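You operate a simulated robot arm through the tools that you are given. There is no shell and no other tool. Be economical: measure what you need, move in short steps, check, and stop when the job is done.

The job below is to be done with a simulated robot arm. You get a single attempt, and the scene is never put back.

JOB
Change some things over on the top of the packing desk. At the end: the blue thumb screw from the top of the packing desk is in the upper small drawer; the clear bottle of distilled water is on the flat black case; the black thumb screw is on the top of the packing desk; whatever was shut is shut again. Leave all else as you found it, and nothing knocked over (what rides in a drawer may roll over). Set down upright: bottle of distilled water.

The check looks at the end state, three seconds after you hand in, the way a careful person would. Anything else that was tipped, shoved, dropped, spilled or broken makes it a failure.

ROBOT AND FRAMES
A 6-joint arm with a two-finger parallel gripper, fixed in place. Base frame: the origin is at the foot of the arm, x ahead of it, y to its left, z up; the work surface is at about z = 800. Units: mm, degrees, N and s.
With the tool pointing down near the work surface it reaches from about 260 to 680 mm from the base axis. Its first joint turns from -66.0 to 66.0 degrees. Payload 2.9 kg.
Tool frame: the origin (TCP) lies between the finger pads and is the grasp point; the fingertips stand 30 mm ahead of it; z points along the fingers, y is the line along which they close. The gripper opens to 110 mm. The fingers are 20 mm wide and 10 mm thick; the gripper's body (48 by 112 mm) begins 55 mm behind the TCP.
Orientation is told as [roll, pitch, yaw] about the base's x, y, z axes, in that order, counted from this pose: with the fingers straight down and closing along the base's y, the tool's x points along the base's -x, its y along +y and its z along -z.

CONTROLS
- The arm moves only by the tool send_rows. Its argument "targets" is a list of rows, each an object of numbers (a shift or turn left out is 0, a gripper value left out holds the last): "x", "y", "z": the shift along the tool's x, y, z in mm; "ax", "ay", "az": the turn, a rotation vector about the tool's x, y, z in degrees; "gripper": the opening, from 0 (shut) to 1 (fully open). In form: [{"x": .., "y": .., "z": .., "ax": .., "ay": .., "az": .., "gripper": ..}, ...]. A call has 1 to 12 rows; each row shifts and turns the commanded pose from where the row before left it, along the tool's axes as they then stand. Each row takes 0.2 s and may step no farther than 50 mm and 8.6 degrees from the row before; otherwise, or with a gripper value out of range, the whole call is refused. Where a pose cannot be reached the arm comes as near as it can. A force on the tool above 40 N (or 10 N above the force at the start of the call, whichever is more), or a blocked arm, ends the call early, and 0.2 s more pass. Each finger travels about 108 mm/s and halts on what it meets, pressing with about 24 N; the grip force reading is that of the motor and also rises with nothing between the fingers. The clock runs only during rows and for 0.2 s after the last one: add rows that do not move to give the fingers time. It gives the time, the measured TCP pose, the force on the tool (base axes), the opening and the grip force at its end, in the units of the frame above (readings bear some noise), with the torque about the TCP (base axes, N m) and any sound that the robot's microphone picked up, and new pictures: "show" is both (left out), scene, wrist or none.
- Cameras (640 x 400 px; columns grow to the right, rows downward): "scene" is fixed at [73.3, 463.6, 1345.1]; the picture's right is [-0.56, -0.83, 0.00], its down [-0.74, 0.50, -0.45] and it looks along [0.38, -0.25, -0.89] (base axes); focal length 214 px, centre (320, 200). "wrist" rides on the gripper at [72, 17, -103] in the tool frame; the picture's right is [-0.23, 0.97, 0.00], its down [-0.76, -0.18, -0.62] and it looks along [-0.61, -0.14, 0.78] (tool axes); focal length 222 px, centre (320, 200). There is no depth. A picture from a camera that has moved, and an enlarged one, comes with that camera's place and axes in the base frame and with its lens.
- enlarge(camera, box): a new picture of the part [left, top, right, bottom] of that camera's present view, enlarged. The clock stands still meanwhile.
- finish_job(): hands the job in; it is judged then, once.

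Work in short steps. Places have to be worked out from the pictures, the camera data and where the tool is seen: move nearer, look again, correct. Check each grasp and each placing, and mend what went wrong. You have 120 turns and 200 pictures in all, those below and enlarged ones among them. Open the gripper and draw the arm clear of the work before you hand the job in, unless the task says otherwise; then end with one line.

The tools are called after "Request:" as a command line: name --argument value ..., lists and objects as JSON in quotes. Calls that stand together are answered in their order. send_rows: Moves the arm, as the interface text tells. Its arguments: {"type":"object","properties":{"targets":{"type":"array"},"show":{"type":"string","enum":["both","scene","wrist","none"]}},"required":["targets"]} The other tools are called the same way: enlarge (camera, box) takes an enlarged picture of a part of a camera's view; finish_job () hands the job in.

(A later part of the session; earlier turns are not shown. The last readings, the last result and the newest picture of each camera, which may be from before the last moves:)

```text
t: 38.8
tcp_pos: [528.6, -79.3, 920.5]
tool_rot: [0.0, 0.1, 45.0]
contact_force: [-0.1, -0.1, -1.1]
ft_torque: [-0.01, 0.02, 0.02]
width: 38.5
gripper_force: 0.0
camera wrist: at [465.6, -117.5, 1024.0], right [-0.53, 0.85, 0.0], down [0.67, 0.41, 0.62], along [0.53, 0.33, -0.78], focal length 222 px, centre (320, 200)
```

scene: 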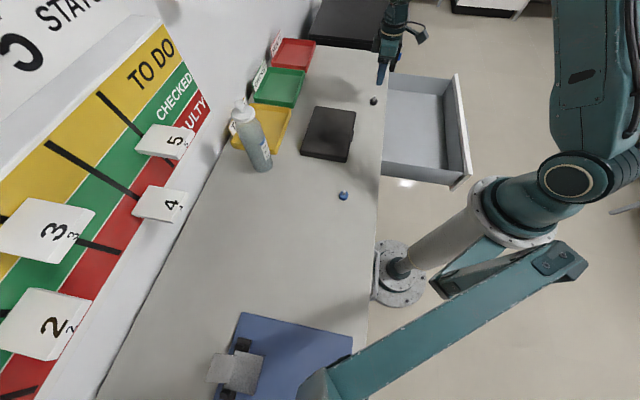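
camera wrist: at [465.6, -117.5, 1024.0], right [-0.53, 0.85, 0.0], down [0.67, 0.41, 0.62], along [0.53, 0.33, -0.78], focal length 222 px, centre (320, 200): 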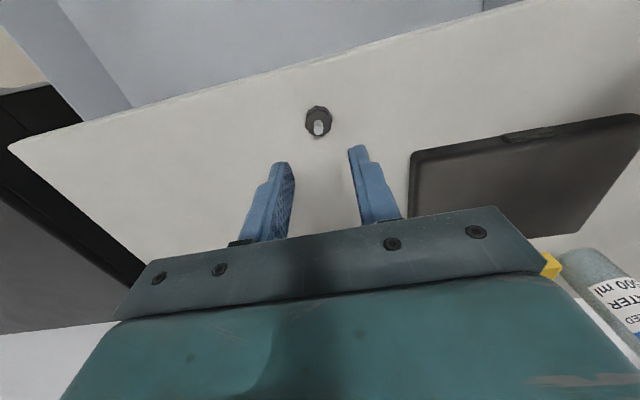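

The black screw stands on the desk. Next, the blue screw near (279,249): I traverse there at safe height and view it.

Request:
send_rows --targets '[{"y": 41, "gripper": 0.45}, {"y": 41}, {"y": 41}, {"y": 41}, {"y": 41}, {"y": 41}, {"y": 41}, {"y": 41}, {"y": 41}, {"y": 40}, {}]'

```text
t: 41.2
tcp_pos: [240.6, 211.1, 918.2]
tool_rot: [0.0, 0.1, 44.8]
contact_force: [-0.9, 0.5, 0.1]
ft_torque: [0.0, -0.02, 0.01]
width: 49.6
gripper_force: 0.1
camera wrist: at [177.3, 171.9, 1022.6], right [-0.53, 0.85, 0.0], down [0.67, 0.41, 0.62], along [0.53, 0.33, -0.78], focal length 222 px, centre (320, 200)
```

scene: 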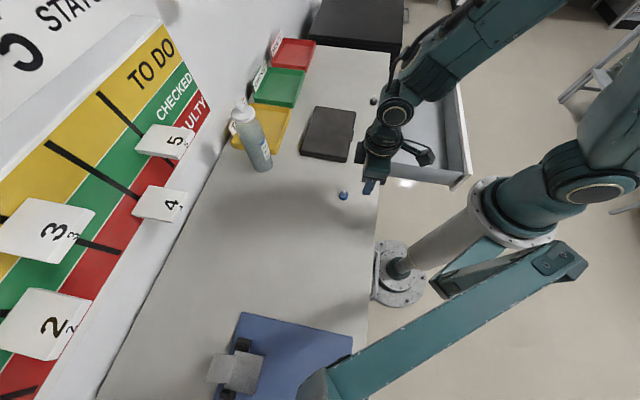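
wrist: 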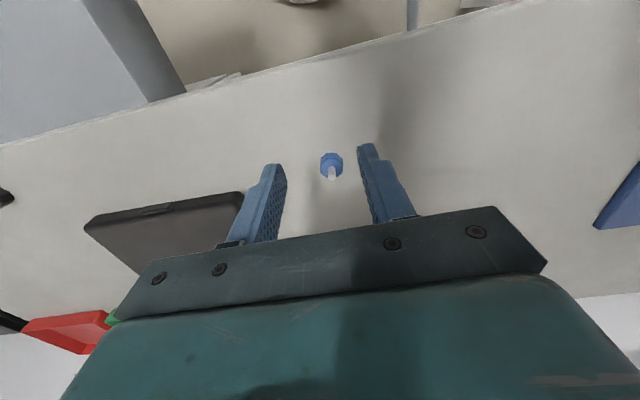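

Wrist view puts the blue screw at about (273,246). I centre over it and descend to look.

Request:
send_rows --targets '[{"x": -24, "y": 1}, {"x": -24, "y": 1}, {"z": 30}, {"z": 25}, {}]' --show "wrist"

```text
t: 42.4
tcp_pos: [271.7, 244.9, 863.5]
tool_rot: [0.1, 0.1, 44.9]
contact_force: [0.4, -0.3, -0.1]
ft_torque: [0.02, 0.02, 0.01]
width: 49.4
gripper_force: 0.1
camera wrist: at [208.0, 206.4, 967.0], right [-0.53, 0.85, 0.0], down [0.67, 0.41, 0.62], along [0.53, 0.33, -0.78], focal length 222 px, centre (320, 200)
```

wrist: 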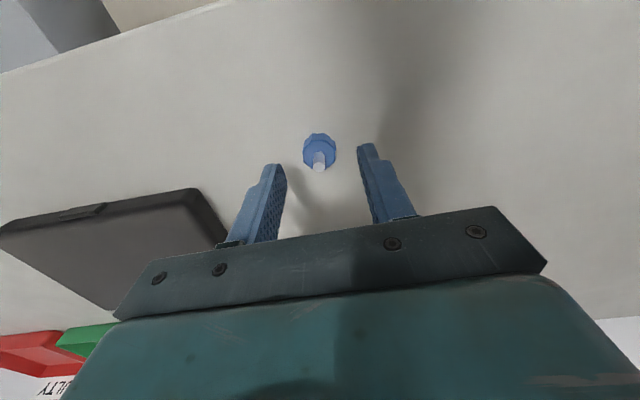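

Well aligned. I lower to just above desk contact (TCP z≈832) and close.

Request:
send_rows --targets '[{"z": 15}, {"z": 10}, {"z": 5}, {}, {"gripper": 0}, {}, {}]' --show "wrist"

```text
t: 44.0
tcp_pos: [273.3, 244.7, 834.3]
tool_rot: [-0.1, 0.1, 45.0]
contact_force: [0.4, 0.0, 0.5]
ft_torque: [-0.03, 0.0, 0.01]
width: 21.6
gripper_force: 24.0
camera wrist: at [208.9, 205.8, 937.3], right [-0.53, 0.85, 0.0], down [0.66, 0.41, 0.62], along [0.53, 0.33, -0.78], focal length 222 px, centre (320, 200)
```

wrist: 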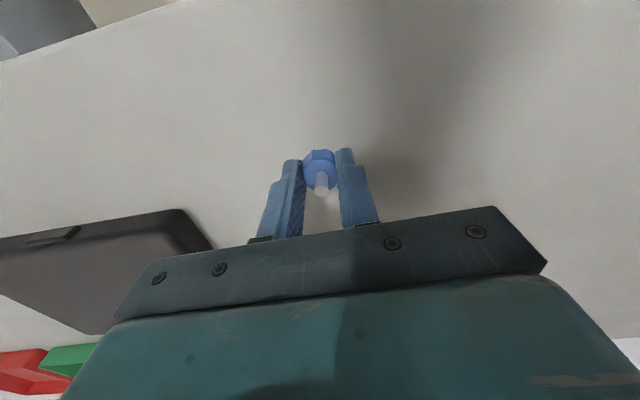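

Blue screw held. I lift it and carry it over the desk to above the open drawer.

Request:
send_rows --targets '[{"z": -45}, {"z": -45}, {"x": 21, "y": -45}, {"x": 21, "y": -45}, {"x": 21, "y": -45}, {"x": 21, "y": -45}, {"x": 21, "y": -45}, {"x": 21, "y": -45}, {"x": 21, "y": -45}, {"x": 21, "y": -45}, {"x": 21, "y": -45}, {"x": 21, "y": -45}]'

```text
t: 46.6
tcp_pos: [444.3, -220.9, 924.1]
tool_rot: [0.0, 0.0, 45.1]
contact_force: [1.6, -0.6, 0.2]
ft_torque: [-0.03, 0.0, -0.03]
width: 23.1
gripper_force: 24.0
camera wrist: at [380.8, -259.9, 1027.1], right [-0.53, 0.85, 0.0], down [0.66, 0.41, 0.62], along [0.53, 0.33, -0.78], focal length 222 px, centre (320, 200)
```

scene: 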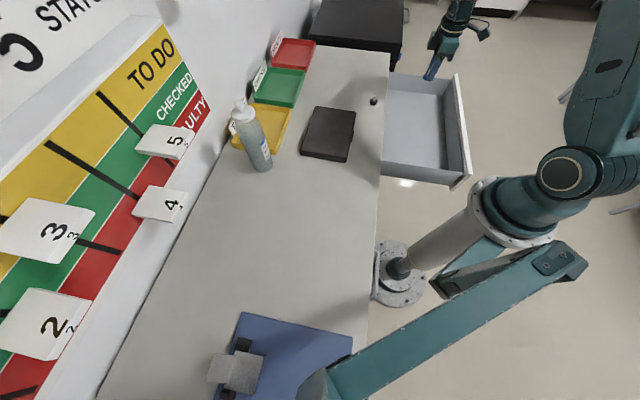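
wrist: 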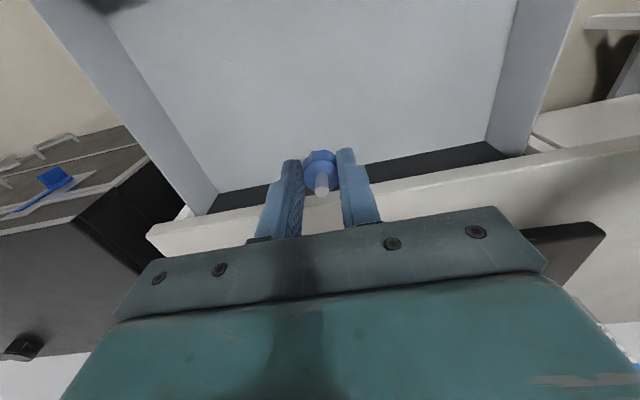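

I lower it into the drawer to about 8 mm above the floor.

Request:
send_rows --targets '[{"z": 45}, {"z": 45}, {"z": 45}, {"z": 45}, {"z": 20}, {"z": 10}, {}]' --show "none"

Request:
send_rows --targets '[{"z": 2}, {"z": 2}, {"z": 2}, {"z": 1.5}, {}]'

```text
t: 48.2
tcp_pos: [443.5, -221.9, 715.5]
tool_rot: [0.0, 0.1, 45.0]
contact_force: [0.7, -0.2, -0.7]
ft_torque: [-0.03, -0.01, -0.02]
width: 23.1
gripper_force: 23.9
```

```text
t: 49.4
tcp_pos: [441.5, -220.7, 708.3]
tool_rot: [-0.1, 0.2, 44.9]
contact_force: [-0.1, -0.8, 0.2]
ft_torque: [-0.05, 0.0, 0.04]
width: 23.5
gripper_force: 24.1
camera wrist: at [378.8, -260.4, 811.6], right [-0.53, 0.85, 0.0], down [0.66, 0.41, 0.62], along [0.53, 0.33, -0.78], focal length 222 px, centre (320, 200)
```

scene: 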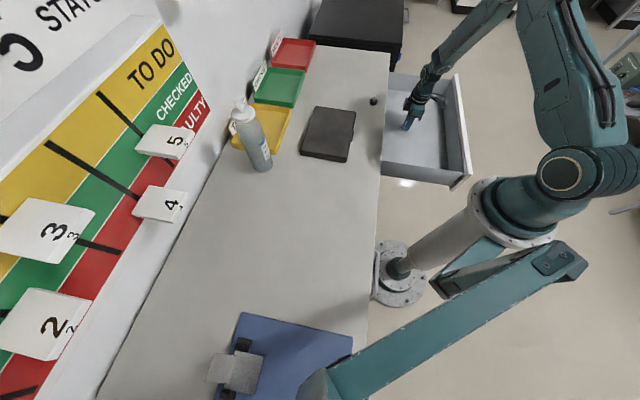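
wrist: 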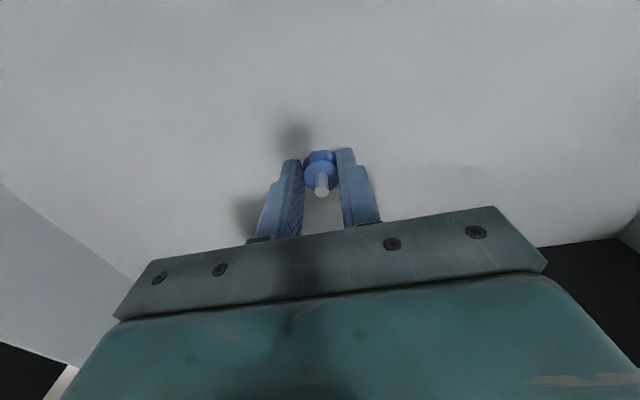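

Not touching yet; I go down in 1 mm steps until contact.

Request:
send_rows --targets '[{"z": 1.5}, {"z": 1}, {"z": 1}, {"z": 1}, {"z": 1}, {}]' --show "none"

```text
t: 50.8
tcp_pos: [442.6, -222.5, 703.3]
tool_rot: [-0.1, 0.1, 45.0]
contact_force: [-2.3, 1.3, 11.7]
ft_torque: [0.08, 0.03, 0.02]
width: 23.3
gripper_force: 23.5
```

Floor contact (12 N). I open and rise out of the drawer.

Request:
send_rows --targets '[{"z": -1}, {"gripper": 0.35}, {}, {"z": -12}, {"z": -40}, {"z": -45}, {"z": -45}, {"z": -45}, {}]'

```text
t: 52.8
tcp_pos: [442.9, -219.4, 891.6]
tool_rot: [0.0, 0.2, 45.0]
contact_force: [-0.5, 0.5, 0.3]
ft_torque: [0.0, 0.0, 0.02]
width: 38.6
gripper_force: 0.2
camera wrist: at [379.2, -259.1, 995.1], right [-0.53, 0.85, 0.0], down [0.67, 0.41, 0.62], along [0.53, 0.33, -0.78], focal length 222 px, centre (320, 200)
```

scene: 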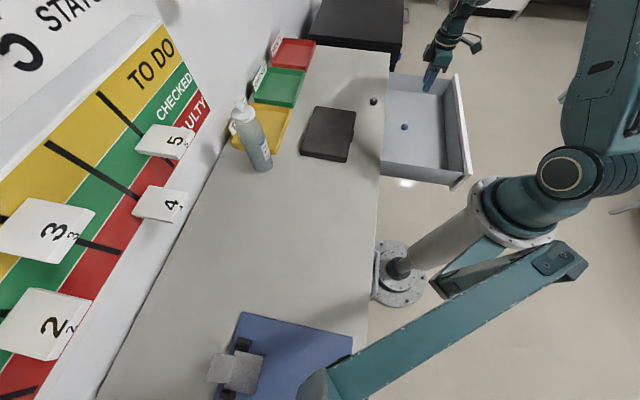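
wrist: 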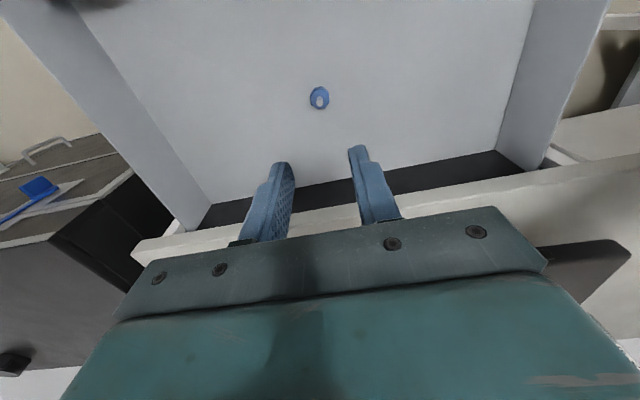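

The blue screw stands in the drawer. Now I close it: I move the hand past the front panel on the outside (above the handle bar), close the fingers and lower.

Request:
send_rows --targets '[{"x": 45, "gripper": 0}, {"x": 45}, {"x": 45}, {"x": 45}, {"x": 45}, {}]'

```text
t: 54.2
tcp_pos: [282.8, -380.1, 888.3]
tool_rot: [0.1, 0.1, 45.0]
contact_force: [0.4, -0.3, -0.5]
ft_torque: [-0.02, 0.02, -0.01]
width: 0.1
gripper_force: 24.6
camera wrist: at [219.4, -419.2, 992.7], right [-0.53, 0.85, 0.0], down [0.66, 0.41, 0.62], along [0.53, 0.33, -0.78], focal length 222 px, centre (320, 200)
```

scene: 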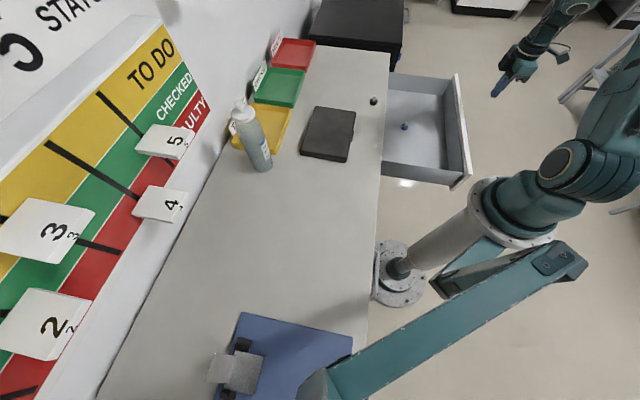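
wrist: 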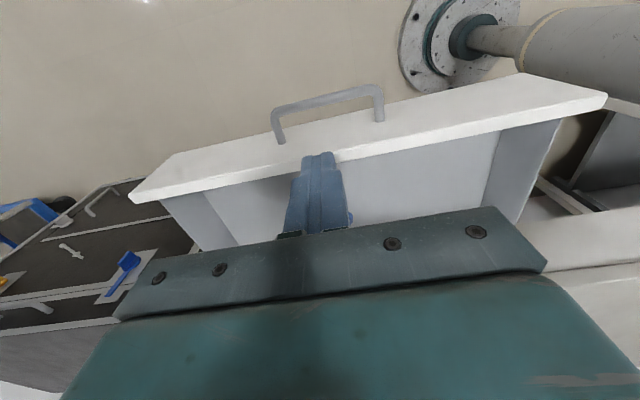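

The front panel is at D≈-28, my fingers at ≈-69. I lower to tip z≈737 (above the bar) and push the drawer gently in.

Request:
send_rows --targets '[{"z": 42}, {"z": 42}, {"z": 37}, {"x": -15}, {"x": -15}, {"x": -15}, {"x": -18}, {"x": -18}, {"x": -18}, {"x": -18}, {"x": -18}]'

```text
t: 56.6
tcp_pos: [379.3, -284.0, 770.3]
tool_rot: [-0.1, 0.1, 45.0]
contact_force: [0.1, 0.4, 0.1]
ft_torque: [0.02, -0.01, -0.01]
width: 0.0
gripper_force: 23.5
camera wrist: at [315.9, -322.6, 873.3], right [-0.53, 0.85, 0.0], down [0.66, 0.41, 0.62], along [0.53, 0.33, -0.78], focal length 222 px, centre (320, 200)
```

scene: 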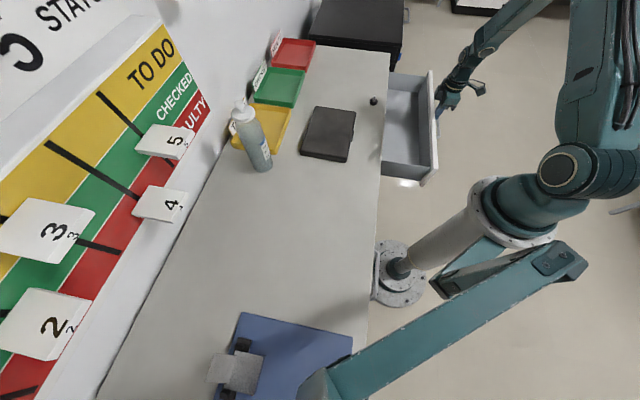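
wrist: 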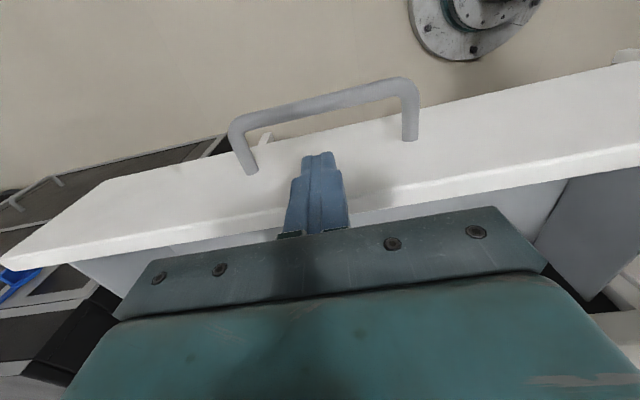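

The drawer is moving in. I continue pushing 160 mm.

Request:
send_rows --targets '[{"x": -18}, {"x": -18}, {"x": -18}, {"x": -18}, {"x": -18}, {"x": -18}, {"x": -18}, {"x": -18}, {"x": -10}, {}]'

```text
t: 58.8
tcp_pos: [486.2, -174.3, 770.6]
tool_rot: [0.0, 0.1, 45.0]
contact_force: [-0.9, -0.7, 1.1]
ft_torque: [-0.02, 0.04, 0.02]
width: 0.1
gripper_force: 24.1
camera wrist: at [424.4, -214.0, 873.3], right [-0.53, 0.85, 0.0], down [0.67, 0.41, 0.62], along [0.53, 0.33, -0.78], focal length 222 px, centre (320, 200)
```

scene: 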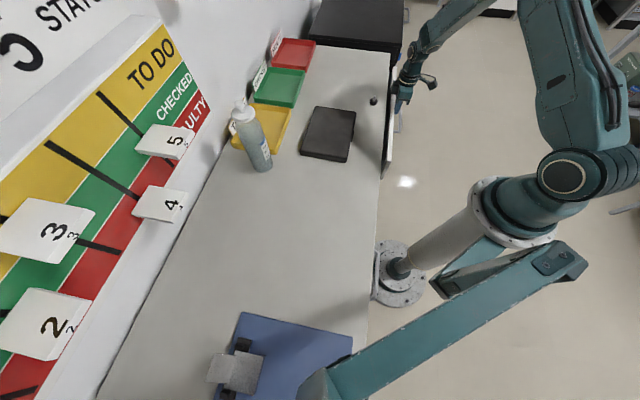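
wrist: 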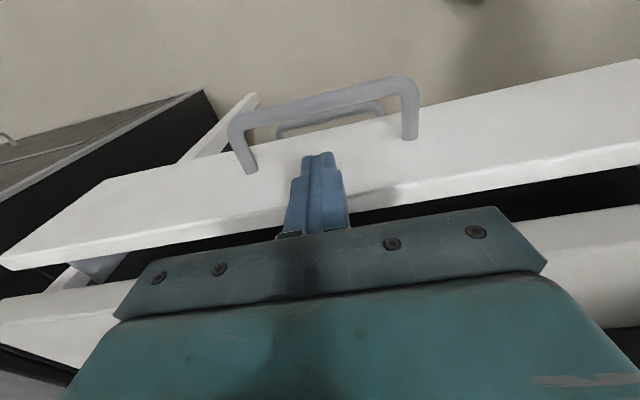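

About 40 mm remain. I continue in smaller steps until the stop.

Request:
send_rows --targets '[{"x": -12}, {"x": -10}, {"x": -6}, {"x": -5}, {"x": -4}, {"x": -4}, {"x": -4}, {}]'

```text
t: 60.4
tcp_pos: [515.3, -148.3, 769.4]
tool_rot: [0.3, 0.7, 44.4]
contact_force: [-9.1, -2.3, 9.3]
ft_torque: [0.11, -0.33, 0.13]
width: 0.3
gripper_force: 24.7
stopped in row 7: the force on the tool passed its limit at 46 N (the readings are from after the stop); the commanded pose is now the measured one
camera wrist: at [452.2, -187.2, 873.6], right [-0.52, 0.85, 0.0], down [0.68, 0.41, 0.61], along [0.52, 0.32, -0.79], focal length 222 px, centre (320, 200)
```

scene: 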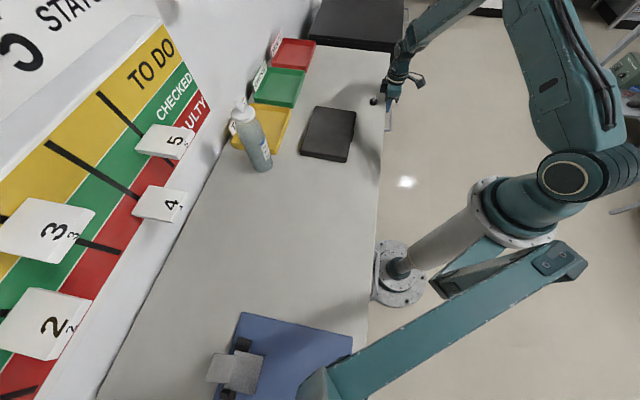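
wrist: 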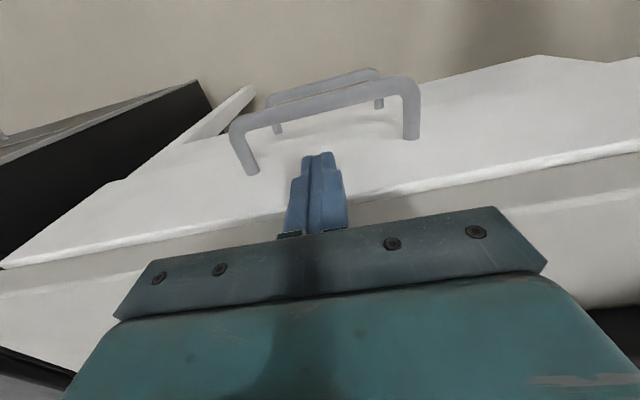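

The drawer stopped flush with the cabinet. I back off and rise, then check.

Request:
send_rows --targets '[{"x": 15}, {"x": 15}, {"z": -45}, {"z": -45}, {"z": -45}, {"z": -45, "x": 20}, {"x": 30}, {}]'

Request:
enlarge --camera "scene" --box '[280, 50, 440, 180]'

```text
t: 62.2
tcp_pos: [461.0, -203.3, 950.6]
tool_rot: [0.2, 0.6, 44.4]
contact_force: [0.1, -0.1, 0.2]
ft_torque: [0.02, -0.01, 0.07]
width: 0.0
gripper_force: 24.4
camera wrist: at [398.9, -242.0, 1054.4], right [-0.52, 0.85, 0.0], down [0.67, 0.41, 0.61], along [0.52, 0.32, -0.79], focal length 222 px, centre (320, 200)
```

scene: 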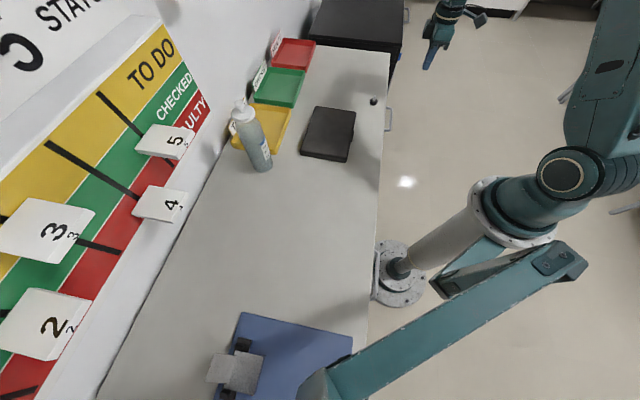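
wrist: 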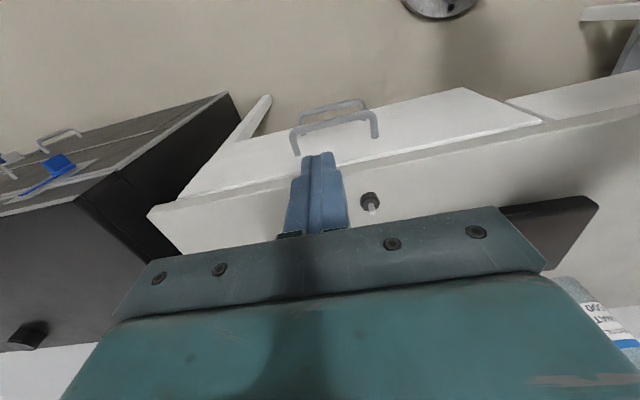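

```text
3.08 times, centred on (360, 115) of scene
camera zoom: at [73.3, 463.6, 1345.1], right [-0.56, -0.83, 0.0], down [-0.74, 0.5, -0.45], along [0.38, -0.25, -0.89], focal length 660 px, centre (197, 462)
```

zoom: 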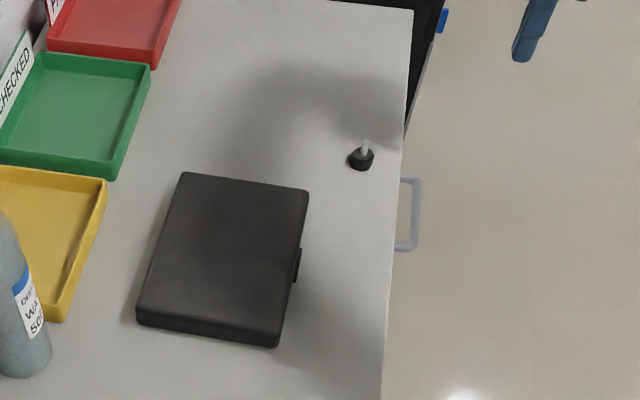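

Comparing with the first picture, the handle seems to stand about 12 mm farther out than before; my fingers may have met the desk edge before the drawer was fully home. I take a closer look.

Request:
enlarge --camera "wrist" --box '[140, 70, 580, 260]'

Request:
enlarge --camera "scene" --box '[220, 0, 460, 150]'

```text
1.45 times, centred on (360, 165) of wrist
camera zoom: at [398.9, -242.0, 1054.4], right [-0.52, 0.85, 0.0], down [0.67, 0.41, 0.61], along [0.52, 0.32, -0.79], focal length 323 px, centre (262, 251)
```

zoom: 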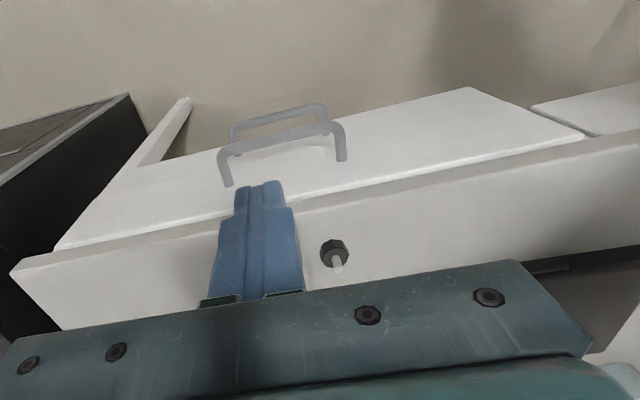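

```text
2.67 times, centred on (340, 75) of scene
camera zoom: at [73.3, 463.6, 1345.1], right [-0.56, -0.83, 0.0], down [-0.74, 0.5, -0.45], along [0.38, -0.25, -0.89], focal length 572 px, centre (267, 533)
```

zoom: 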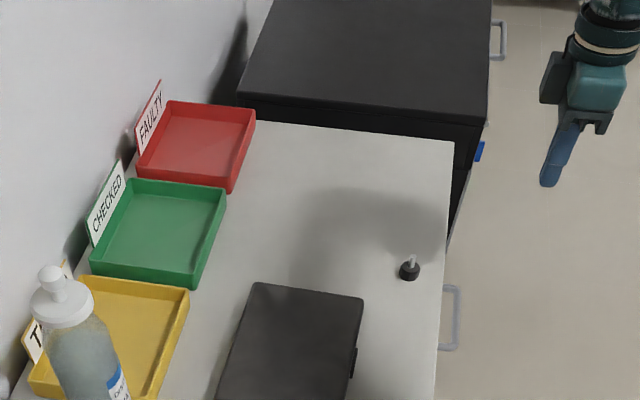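

Confirmed: about 12 mm short of shut. I lower again in front, tilt the fingertips 30° forward (under the desk edge) and push the panel home.

Request:
send_rows --targets '[{"z": 45, "x": 10}, {"z": 45}, {"z": 45}, {"z": 47}, {"ay": -7.5}, {"ay": -7.5}, {"ay": -7.5}, {"ay": -7.5}, {}]' --show "wrist"

```text
t: 64.2
tcp_pos: [451.2, -212.0, 767.1]
tool_rot: [0.1, -29.5, 44.4]
contact_force: [-1.3, 0.5, -1.4]
ft_torque: [0.02, 0.0, 0.0]
width: 0.0
gripper_force: 24.0
camera wrist: at [358.4, -280.0, 822.2], right [-0.54, 0.83, 0.11], down [0.38, 0.12, 0.92], along [0.75, 0.54, -0.38], focal length 222 px, centre (320, 200)
```

wrist: 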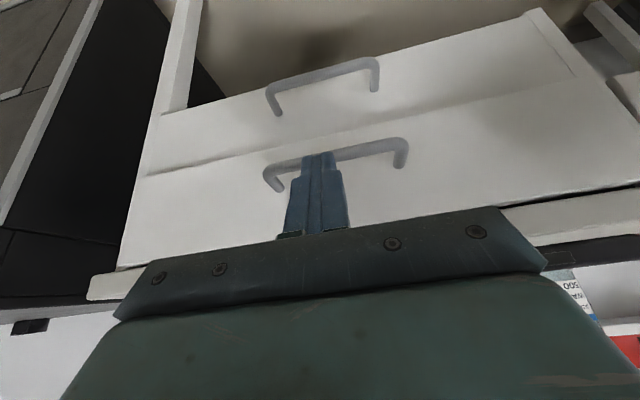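

I push forward: 60 mm free travel, then 4 mm steps until the drawer stops.

Request:
send_rows --targets '[{"x": -13, "z": 7.4}, {"x": -13, "z": 7.4}, {"x": -13, "z": 7.4}, {"x": -13, "z": 7.4}, {"x": -4.35, "z": 2.45}, {"x": -4.35, "z": 2.45}, {"x": -4.35, "z": 2.45}, {"x": -3.5, "z": 2}, {"x": -3.5, "z": 2}, {"x": -3.5, "z": 2}, {}]'

Request:
enlarge --camera "scene" --box '[340, 60, 440, 150]'

```text
t: 66.6
tcp_pos: [513.0, -151.4, 766.0]
tool_rot: [0.1, -29.4, 44.4]
contact_force: [-0.6, -0.7, 0.4]
ft_torque: [0.0, 0.01, -0.01]
width: 0.0
gripper_force: 24.0
camera wrist: at [419.8, -218.0, 821.7], right [-0.54, 0.83, 0.11], down [0.38, 0.12, 0.92], along [0.75, 0.54, -0.38], focal length 222 px, centre (320, 200)
```

scene: 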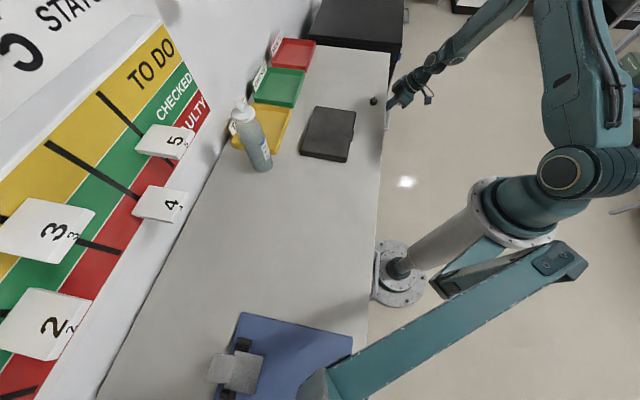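
wrist: 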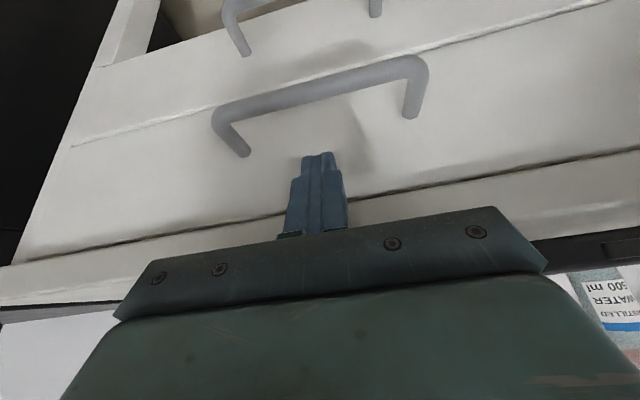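

```text
4.44 times, centred on (390, 105) of scene
camera zoom: at [73.3, 463.6, 1345.1], right [-0.56, -0.83, 0.0], down [-0.74, 0.5, -0.45], along [0.38, -0.25, -0.89], focal length 953 px, centre (9, 622)
```

zoom: 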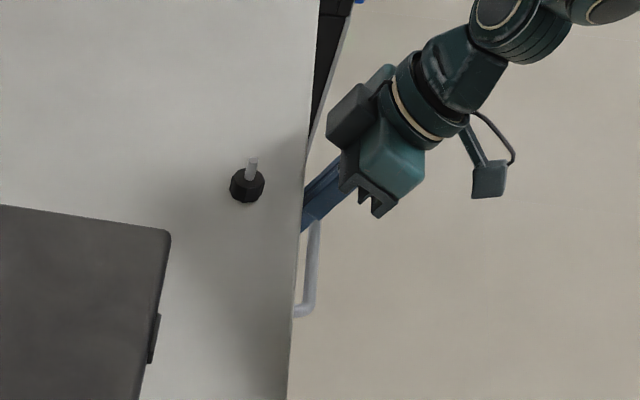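

No stop yet. I keep pushing in 4 mm steps.

Request:
send_rows --targets '[{"x": -3.5, "z": 2}, {"x": -3.5, "z": 2}, {"x": -3.5, "z": 2}, {"x": -3.5, "z": 2}, {"x": -2.6, "z": 1.5}, {"x": -2.6, "z": 1.5}, {}]' --show "wrist"

```text
t: 67.1
tcp_pos: [514.2, -151.1, 766.6]
tool_rot: [0.6, -28.7, 43.8]
contact_force: [-2.7, -3.7, 0.1]
ft_torque: [-0.04, 0.05, 0.02]
width: 0.2
gripper_force: 24.5
stopped in row 2: the force on the tool passed its limit at 45 N (the readings are from after the stop); the commanded pose is now the measured one
camera wrist: at [420.9, -217.6, 822.1], right [-0.53, 0.84, 0.12], down [0.39, 0.12, 0.91], along [0.75, 0.53, -0.4], focal length 222 px, centre (320, 200)
```

wrist: 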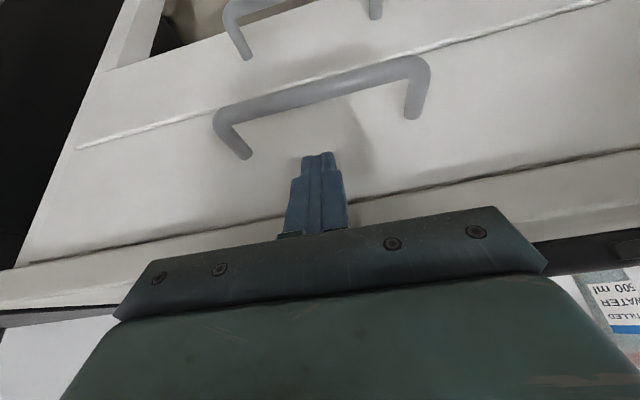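

Hard stop at D≈280, matching a closed front. I back off, rise, straighten and check against the first picture.

Request:
send_rows --targets '[{"x": 26, "z": -15}, {"x": 26, "z": -15}, {"ay": 7.2}, {"ay": 7.2}, {"ay": 7.2}, {"ay": 7.2}, {"z": -45}, {"z": -45}, {"z": -45}, {"z": -45}, {}]'

Request:
enlarge --camera "scene" --box '[220, 0, 460, 150]'

Request:
enlarge --camera "wrist" --box '[140, 70, 580, 260]'

```text
t: 69.5
tcp_pos: [472.1, -193.5, 950.0]
tool_rot: [0.4, 0.1, 44.2]
contact_force: [0.2, -0.5, 0.4]
ft_torque: [-0.01, 0.03, -0.01]
width: 0.1
gripper_force: 24.1
camera wrist: at [408.3, -231.8, 1052.9], right [-0.51, 0.86, 0.01], down [0.68, 0.4, 0.62], along [0.53, 0.32, -0.78], focal length 222 px, centre (320, 200)
```

scene: 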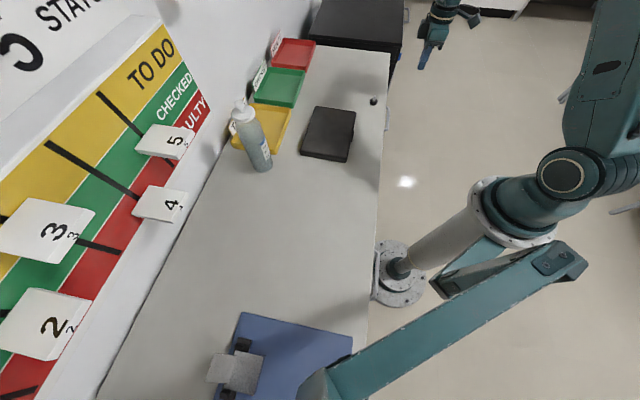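
wrist: 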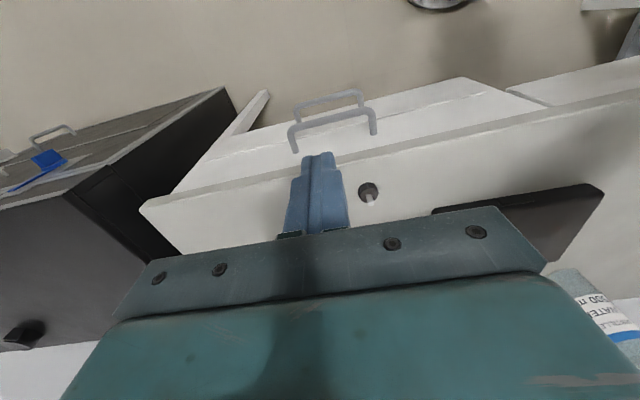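

```text
2.67 times, centred on (340, 75) of scene
camera zoom: at [73.3, 463.7, 1345.1], right [-0.56, -0.83, 0.0], down [-0.74, 0.5, -0.45], along [0.38, -0.25, -0.89], focal length 572 px, centre (267, 533)
```

zoom: 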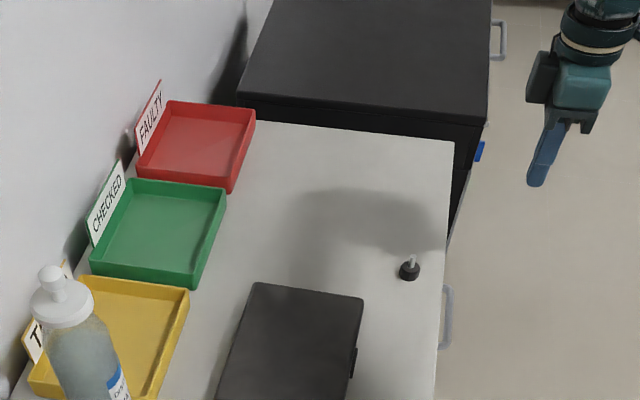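

```text
1.45 times, centred on (360, 165) of wrist
camera zoom: at [408.3, -231.8, 1052.9], right [-0.51, 0.86, 0.01], down [0.68, 0.4, 0.62], along [0.53, 0.32, -0.78], focal length 323 px, centre (262, 251)
```

zoom: 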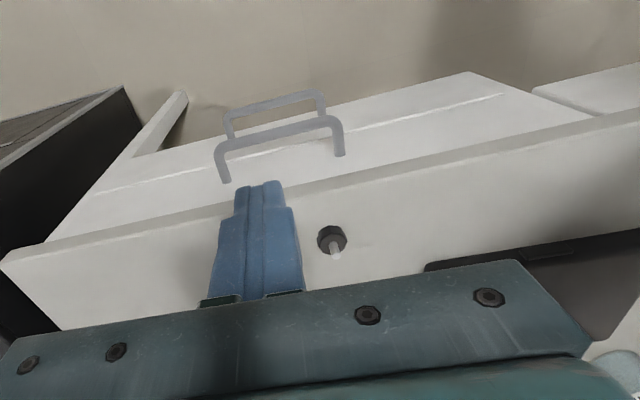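

The handle is back exactly where it was and the drawer seam shows, so it is shut. Now the bottle, at about (505,397): I travel to a point in front of it, staying well clear.

Request:
send_rows --targets '[{"z": -10, "az": -0.8, "gripper": 0.5}, {"x": -23, "y": 42}, {"x": -23, "y": 42}, {"x": -23, "y": 42}, {"x": -23, "y": 42}, {"x": -23, "y": 42}, {"x": -23, "y": 42}, {"x": -23, "y": 42}, {"x": -23, "y": 42}, {"x": -23, "y": 42}, {"y": 16}, {}]'

```text
t: 72.1
tcp_pos: [339.5, 232.4, 960.5]
tool_rot: [0.5, 0.0, 44.9]
contact_force: [1.0, 0.2, -0.8]
ft_torque: [0.0, -0.03, 0.0]
width: 55.3
gripper_force: 0.1
camera wrist: at [276.1, 193.6, 1064.1], right [-0.53, 0.85, 0.01], down [0.67, 0.41, 0.62], along [0.52, 0.33, -0.78], focal length 222 px, centre (320, 200)
```

scene: 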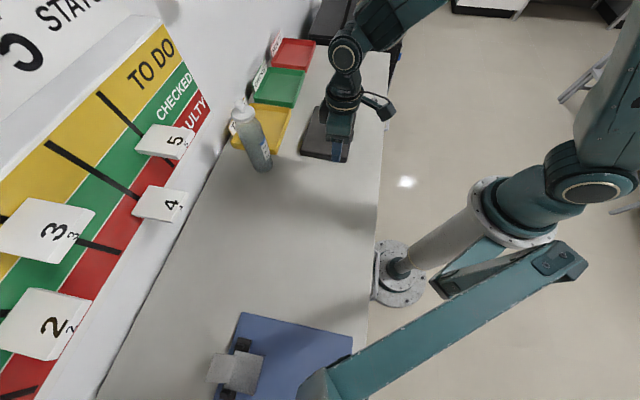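
wrist: 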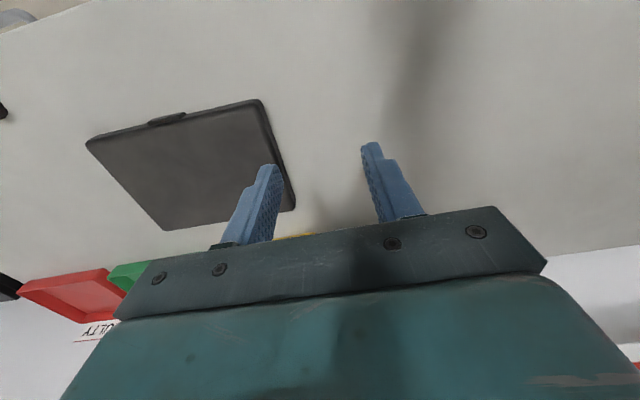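

I tilt the tool 60° forward and open the gripper to view the bottle from the front.

Request:
send_rows --targets '[{"ay": -7.5, "gripper": 0.95}, {"ay": -7.5}, {"ay": -7.5}, {"ay": -7.5}, {"ay": -7.5}, {"ay": -7.5}, {"ay": -7.5}, {"ay": -7.5}, {}]'

```text
t: 74.1
tcp_pos: [353.1, 239.7, 960.3]
tool_rot: [1.0, -60.0, 44.0]
contact_force: [0.4, -1.0, 0.0]
ft_torque: [0.01, -0.02, -0.03]
width: 104.4
gripper_force: 0.0
out of reach, approached as far as the arm can: row 8
camera wrist: at [251.8, 161.9, 950.1], right [-0.61, 0.77, 0.21], down [0.02, -0.24, 0.97], along [0.8, 0.59, 0.13], focal length 222 px, centre (320, 200)
```

scene: 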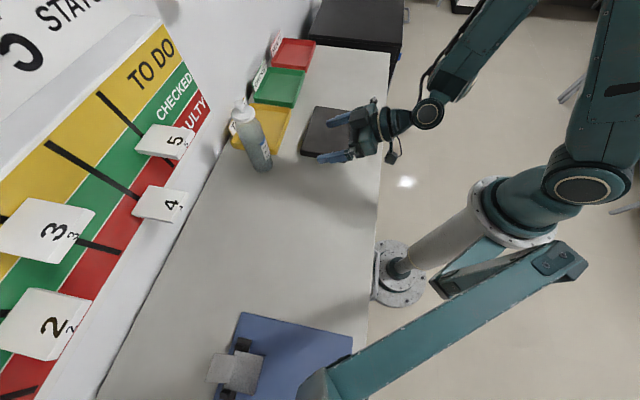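
wrist: 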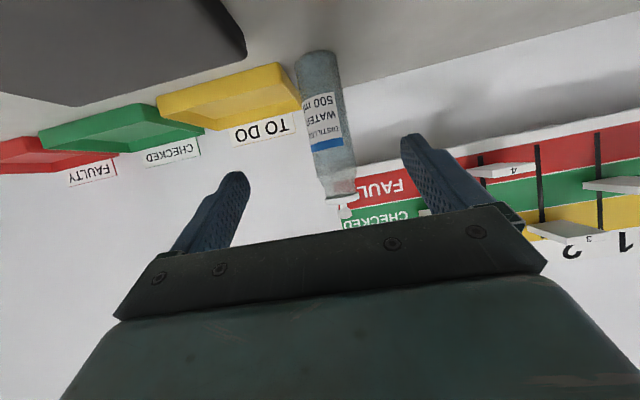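

Bottle centre ≈ (505,396), diameter ≈ 60, body up to z≈985. I move ahead 120 mm, down 70 mm, and 7 mm sideways to line up with it.

Request:
send_rows --targets '[{"x": 0.2, "y": 2.2, "z": 46}, {"x": 0.2, "y": 2.2, "z": 46}, {"x": 0.2, "y": 2.2, "z": 46}, {}]'

```text
t: 75.1
tcp_pos: [431.5, 332.3, 890.7]
tool_rot: [1.1, -59.8, 44.0]
contact_force: [0.5, -0.3, -0.2]
ft_torque: [0.01, -0.02, 0.02]
width: 104.2
gripper_force: 0.1
camera wrist: at [331.1, 255.6, 879.7], right [-0.61, 0.77, 0.21], down [0.02, -0.24, 0.97], along [0.8, 0.59, 0.13], focal length 222 px, centre (320, 200)
```

scene: 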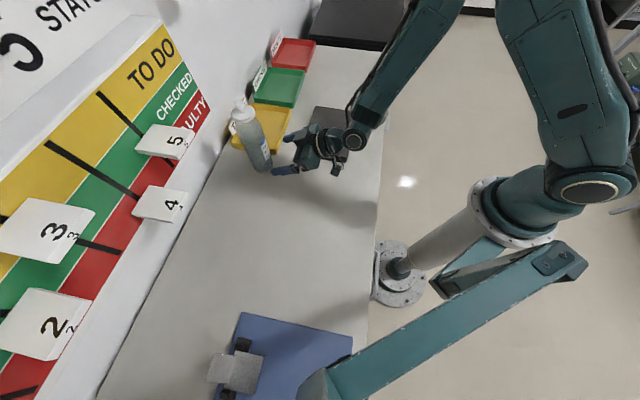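
wrist: 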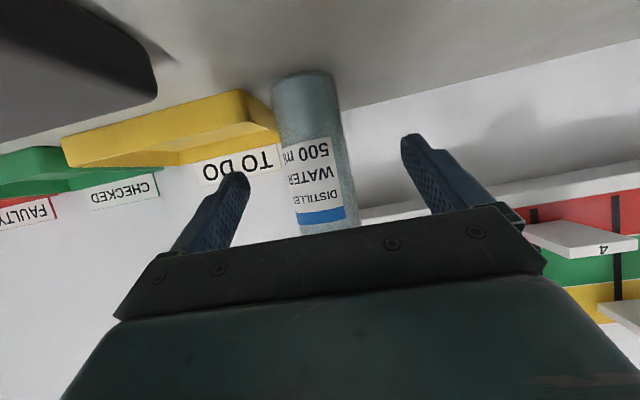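

The bottle is about 9 mm to the -y side of the gripper axis and 102 mm ahead. I correct, advance 60 mm and check.

Request:
send_rows --targets '[{"y": -9}, {"x": -10, "z": 17.3}, {"x": -10, "z": 17.3}, {"x": -10, "z": 17.3}, {}]'

Request:
enlarge --camera "scene" --box '[200, 80, 360, 190]'

```text
t: 76.3
tcp_pos: [482.0, 364.1, 890.8]
tool_rot: [1.0, -59.8, 44.0]
contact_force: [-0.5, -0.6, -0.3]
ft_torque: [0.0, 0.0, -0.01]
width: 104.5
gripper_force: 0.1
camera wrist: at [379.9, 288.1, 880.2], right [-0.61, 0.77, 0.21], down [0.02, -0.24, 0.97], along [0.8, 0.59, 0.13], focal length 222 px, centre (320, 200)
```

scene: 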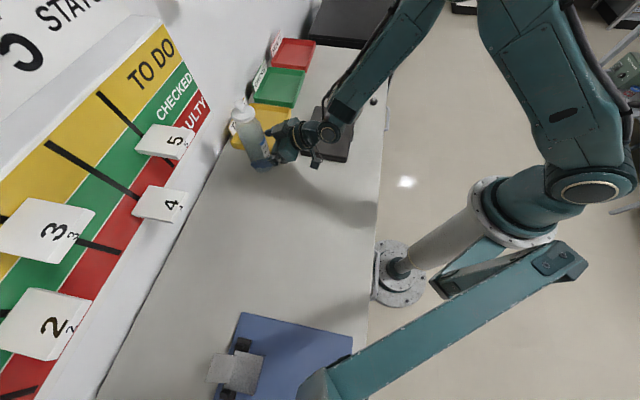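
wrist: 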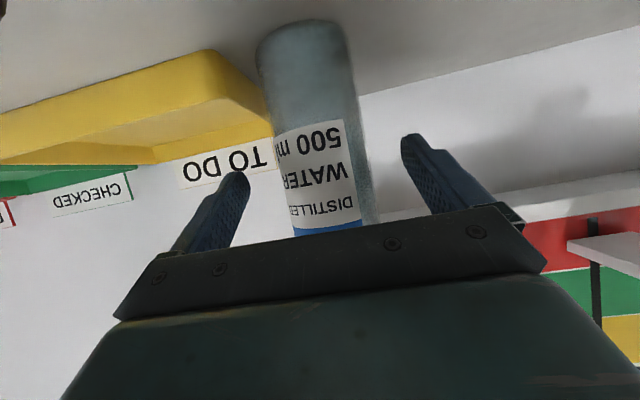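

```text
3.64 times, centred on (280, 135) of scene
camera zoom: at [73.3, 463.7, 1345.1], right [-0.56, -0.83, 0.0], down [-0.74, 0.5, -0.45], along [0.38, -0.25, -0.89], focal length 780 px, centre (466, 436)
```

zoom: 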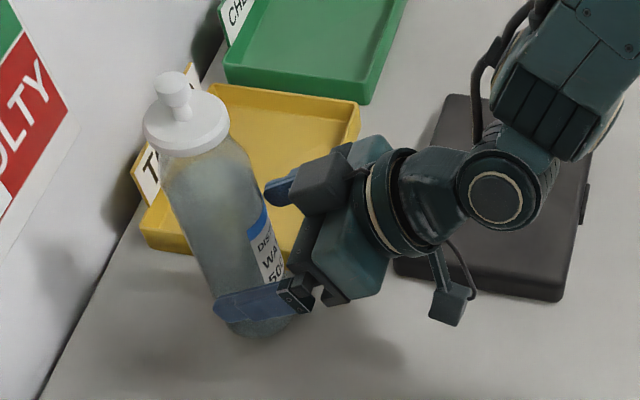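

Centred now. I advance 36 mm more and close on the bottle.

Request:
send_rows --targets '[{"x": -9, "z": 15.6}, {"x": -9, "z": 15.6}, {}, {"gripper": 0.45}, {}, {}, {}]'

```text
t: 77.9
tcp_pos: [506.1, 389.1, 890.7]
tool_rot: [1.1, -59.9, 44.0]
contact_force: [-0.5, 1.2, 0.0]
ft_torque: [0.12, -0.11, 0.06]
width: 61.1
gripper_force: 23.1
camera wrist: at [404.8, 312.3, 879.8], right [-0.61, 0.77, 0.21], down [0.02, -0.24, 0.97], along [0.8, 0.59, 0.13], focal length 222 px, centre (320, 200)
```

scene: 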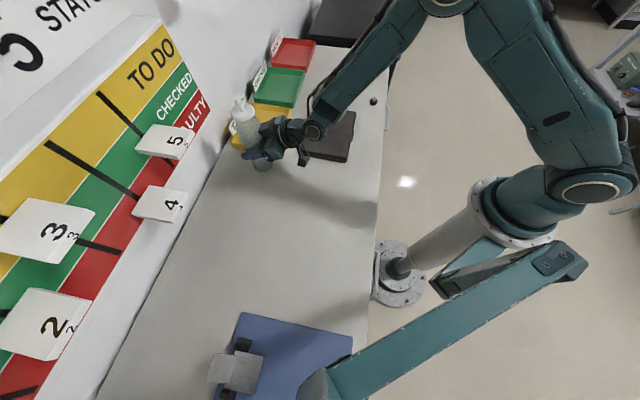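
wrist: 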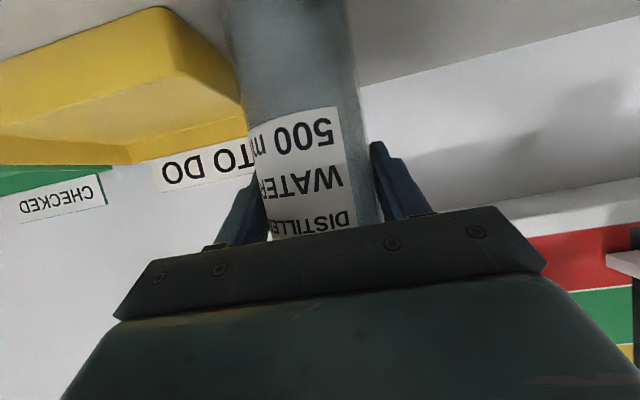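

Gripped at 61 mm (the bottle's diameter). I lift 15 mm and check.

Request:
send_rows --targets '[{"gripper": 0.3}, {"x": -4.3, "z": -2.5}, {"x": -8.7, "z": -5}, {}]'

Request:
enlarge --camera "scene" --box '[200, 80, 360, 190]'

```text
t: 78.9
tcp_pos: [507.0, 389.3, 905.4]
tool_rot: [1.0, -59.9, 44.0]
contact_force: [-0.2, 0.0, -5.1]
ft_torque: [-0.01, 0.01, 0.0]
width: 61.2
gripper_force: 24.1
camera wrist: at [404.2, 312.5, 894.7], right [-0.6, 0.77, 0.2], down [0.02, -0.24, 0.97], along [0.8, 0.59, 0.13], focal length 222 px, centre (320, 200)
```

scene: 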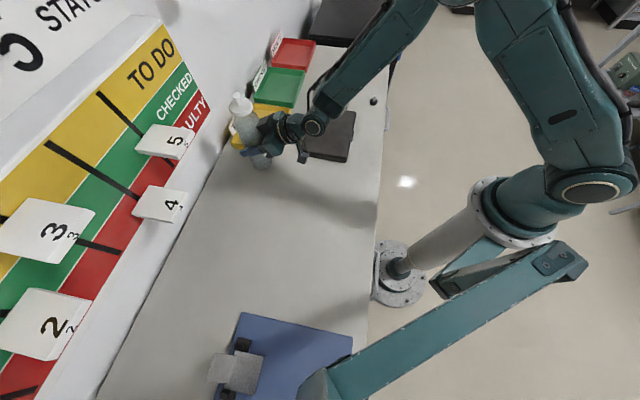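
wrist: 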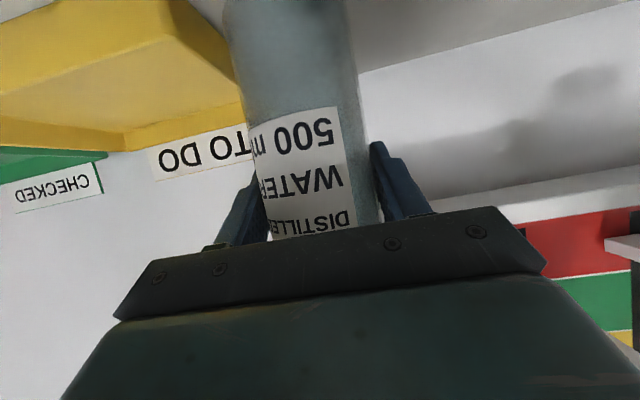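

```text
3.64 times, centred on (280, 135) of scene
camera zoom: at [73.4, 463.7, 1345.1], right [-0.56, -0.83, 0.0], down [-0.74, 0.5, -0.45], along [0.38, -0.25, -0.89], focal length 780 px, centre (466, 436)
```

zoom: 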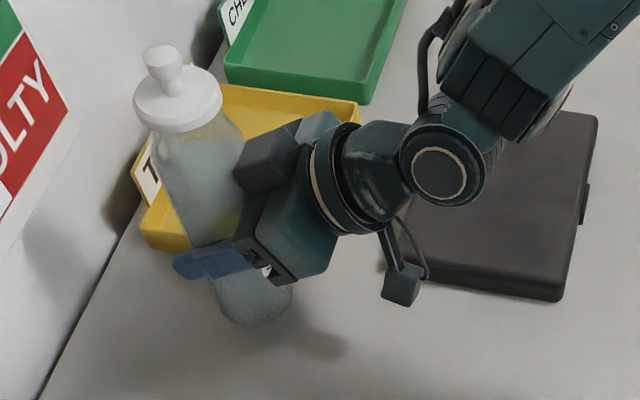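

The bottle hangs free (5 N weight) and upright. I lift another 65 mm and carry it toward above the case centre (485,151).

Request:
send_rows --targets '[{"x": -19, "z": -11}, {"x": -19, "z": -11}, {"x": -19, "z": -11}, {"x": 10.4, "y": -17.3, "z": -18.1}, {"x": 10.4, "y": -17.3, "z": -18.1}, {"x": 10.4, "y": -17.3, "z": -18.1}, {"x": 10.4, "y": -17.3, "z": -18.1}, {"x": 10.4, "y": -17.3, "z": -18.1}, {"x": 10.4, "y": -17.3, "z": -18.1}, {"x": 10.4, "y": -17.3, "z": -18.1}, {}]'

```text
t: 81.3
tcp_pos: [487.5, 199.7, 972.4]
tool_rot: [1.0, -59.9, 44.1]
contact_force: [0.2, -0.7, -4.3]
ft_torque: [0.02, -0.01, -0.01]
width: 60.9
gripper_force: 23.5
camera wrist: at [387.1, 123.3, 961.3], right [-0.61, 0.77, 0.21], down [0.02, -0.24, 0.97], along [0.8, 0.59, 0.13], focal length 222 px, centre (320, 200)
```

scene: 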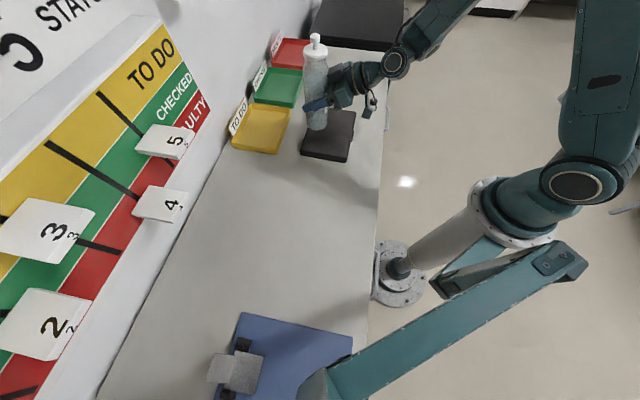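
wrist: 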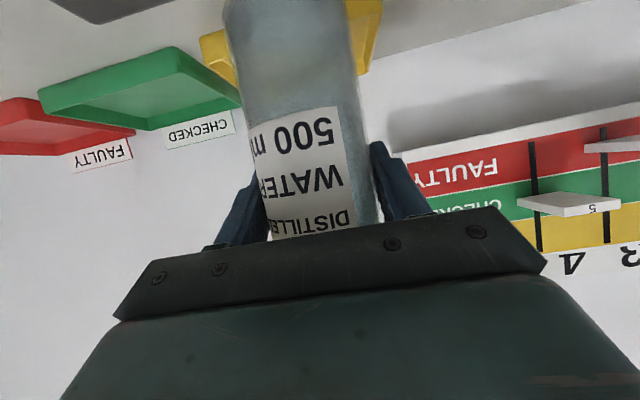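

I finish the transfer and lower to about 20 mm above the case.

Request:
send_rows --targets '[{"x": 7.1, "y": -11.1, "z": -12.3}, {"x": 7.1, "y": -11.1, "z": -12.3}, {"x": 7.1, "y": -11.1, "z": -12.3}, {"x": 15, "z": 8.7}, {"x": 13, "z": 7.5}, {}]' --show "scene"

Request:
enlarge --camera "scene" --box '[260, 20, 420, 180]'

```text
t: 82.7
tcp_pos: [481.5, 146.0, 939.5]
tool_rot: [1.0, -59.9, 44.0]
contact_force: [-0.4, 0.4, -3.9]
ft_torque: [0.02, 0.01, 0.01]
width: 61.2
gripper_force: 24.0
```

scene: 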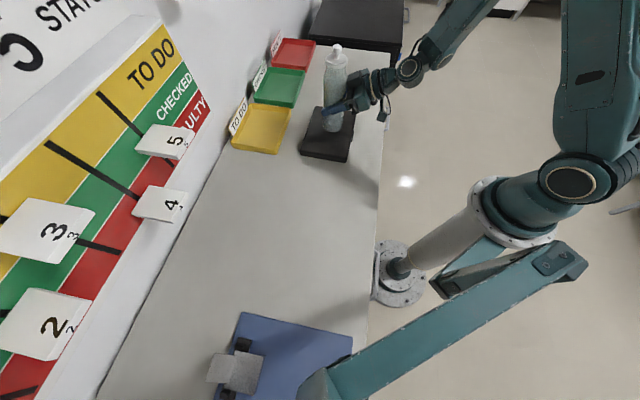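

```text
2.50 times, centred on (340, 100) of scene
camera zoom: at [73.4, 463.7, 1345.1], right [-0.56, -0.83, 0.0], down [-0.74, 0.5, -0.45], along [0.38, -0.25, -0.89], focal length 536 px, centre (270, 450)
```

zoom: 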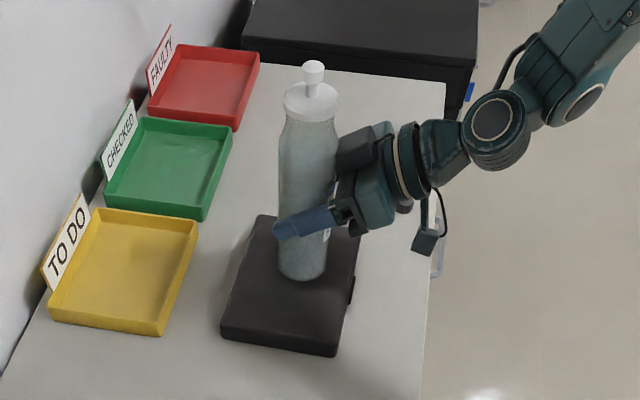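

It hangs over the middle of the case. I lower in small steps to contact.

Request:
send_rows --targets '[{"x": 4.3, "z": 2.5}, {"x": 3.5, "z": 2}, {"x": 2.6, "z": 1.5}, {"x": 1.7, "z": 1}, {}]' --show "none"

Request:
send_rows --targets '[{"x": 1.3, "z": 0.75}, {"x": 1.3, "z": 0.75}, {"x": 1.3, "z": 0.75}, {"x": 1.3, "z": 0.75}, {}]' --show "none"

```text
t: 83.9
tcp_pos: [482.7, 145.8, 925.0]
tool_rot: [1.0, -59.9, 44.0]
contact_force: [0.6, -0.5, -5.0]
ft_torque: [-0.02, 0.02, -0.01]
width: 61.2
gripper_force: 23.9
```

```text
t: 85.1
tcp_pos: [482.3, 147.0, 920.2]
tool_rot: [0.9, -60.1, 44.1]
contact_force: [-2.6, -1.4, 6.3]
ft_torque: [-0.13, -0.06, -0.02]
width: 61.2
gripper_force: 24.2
```

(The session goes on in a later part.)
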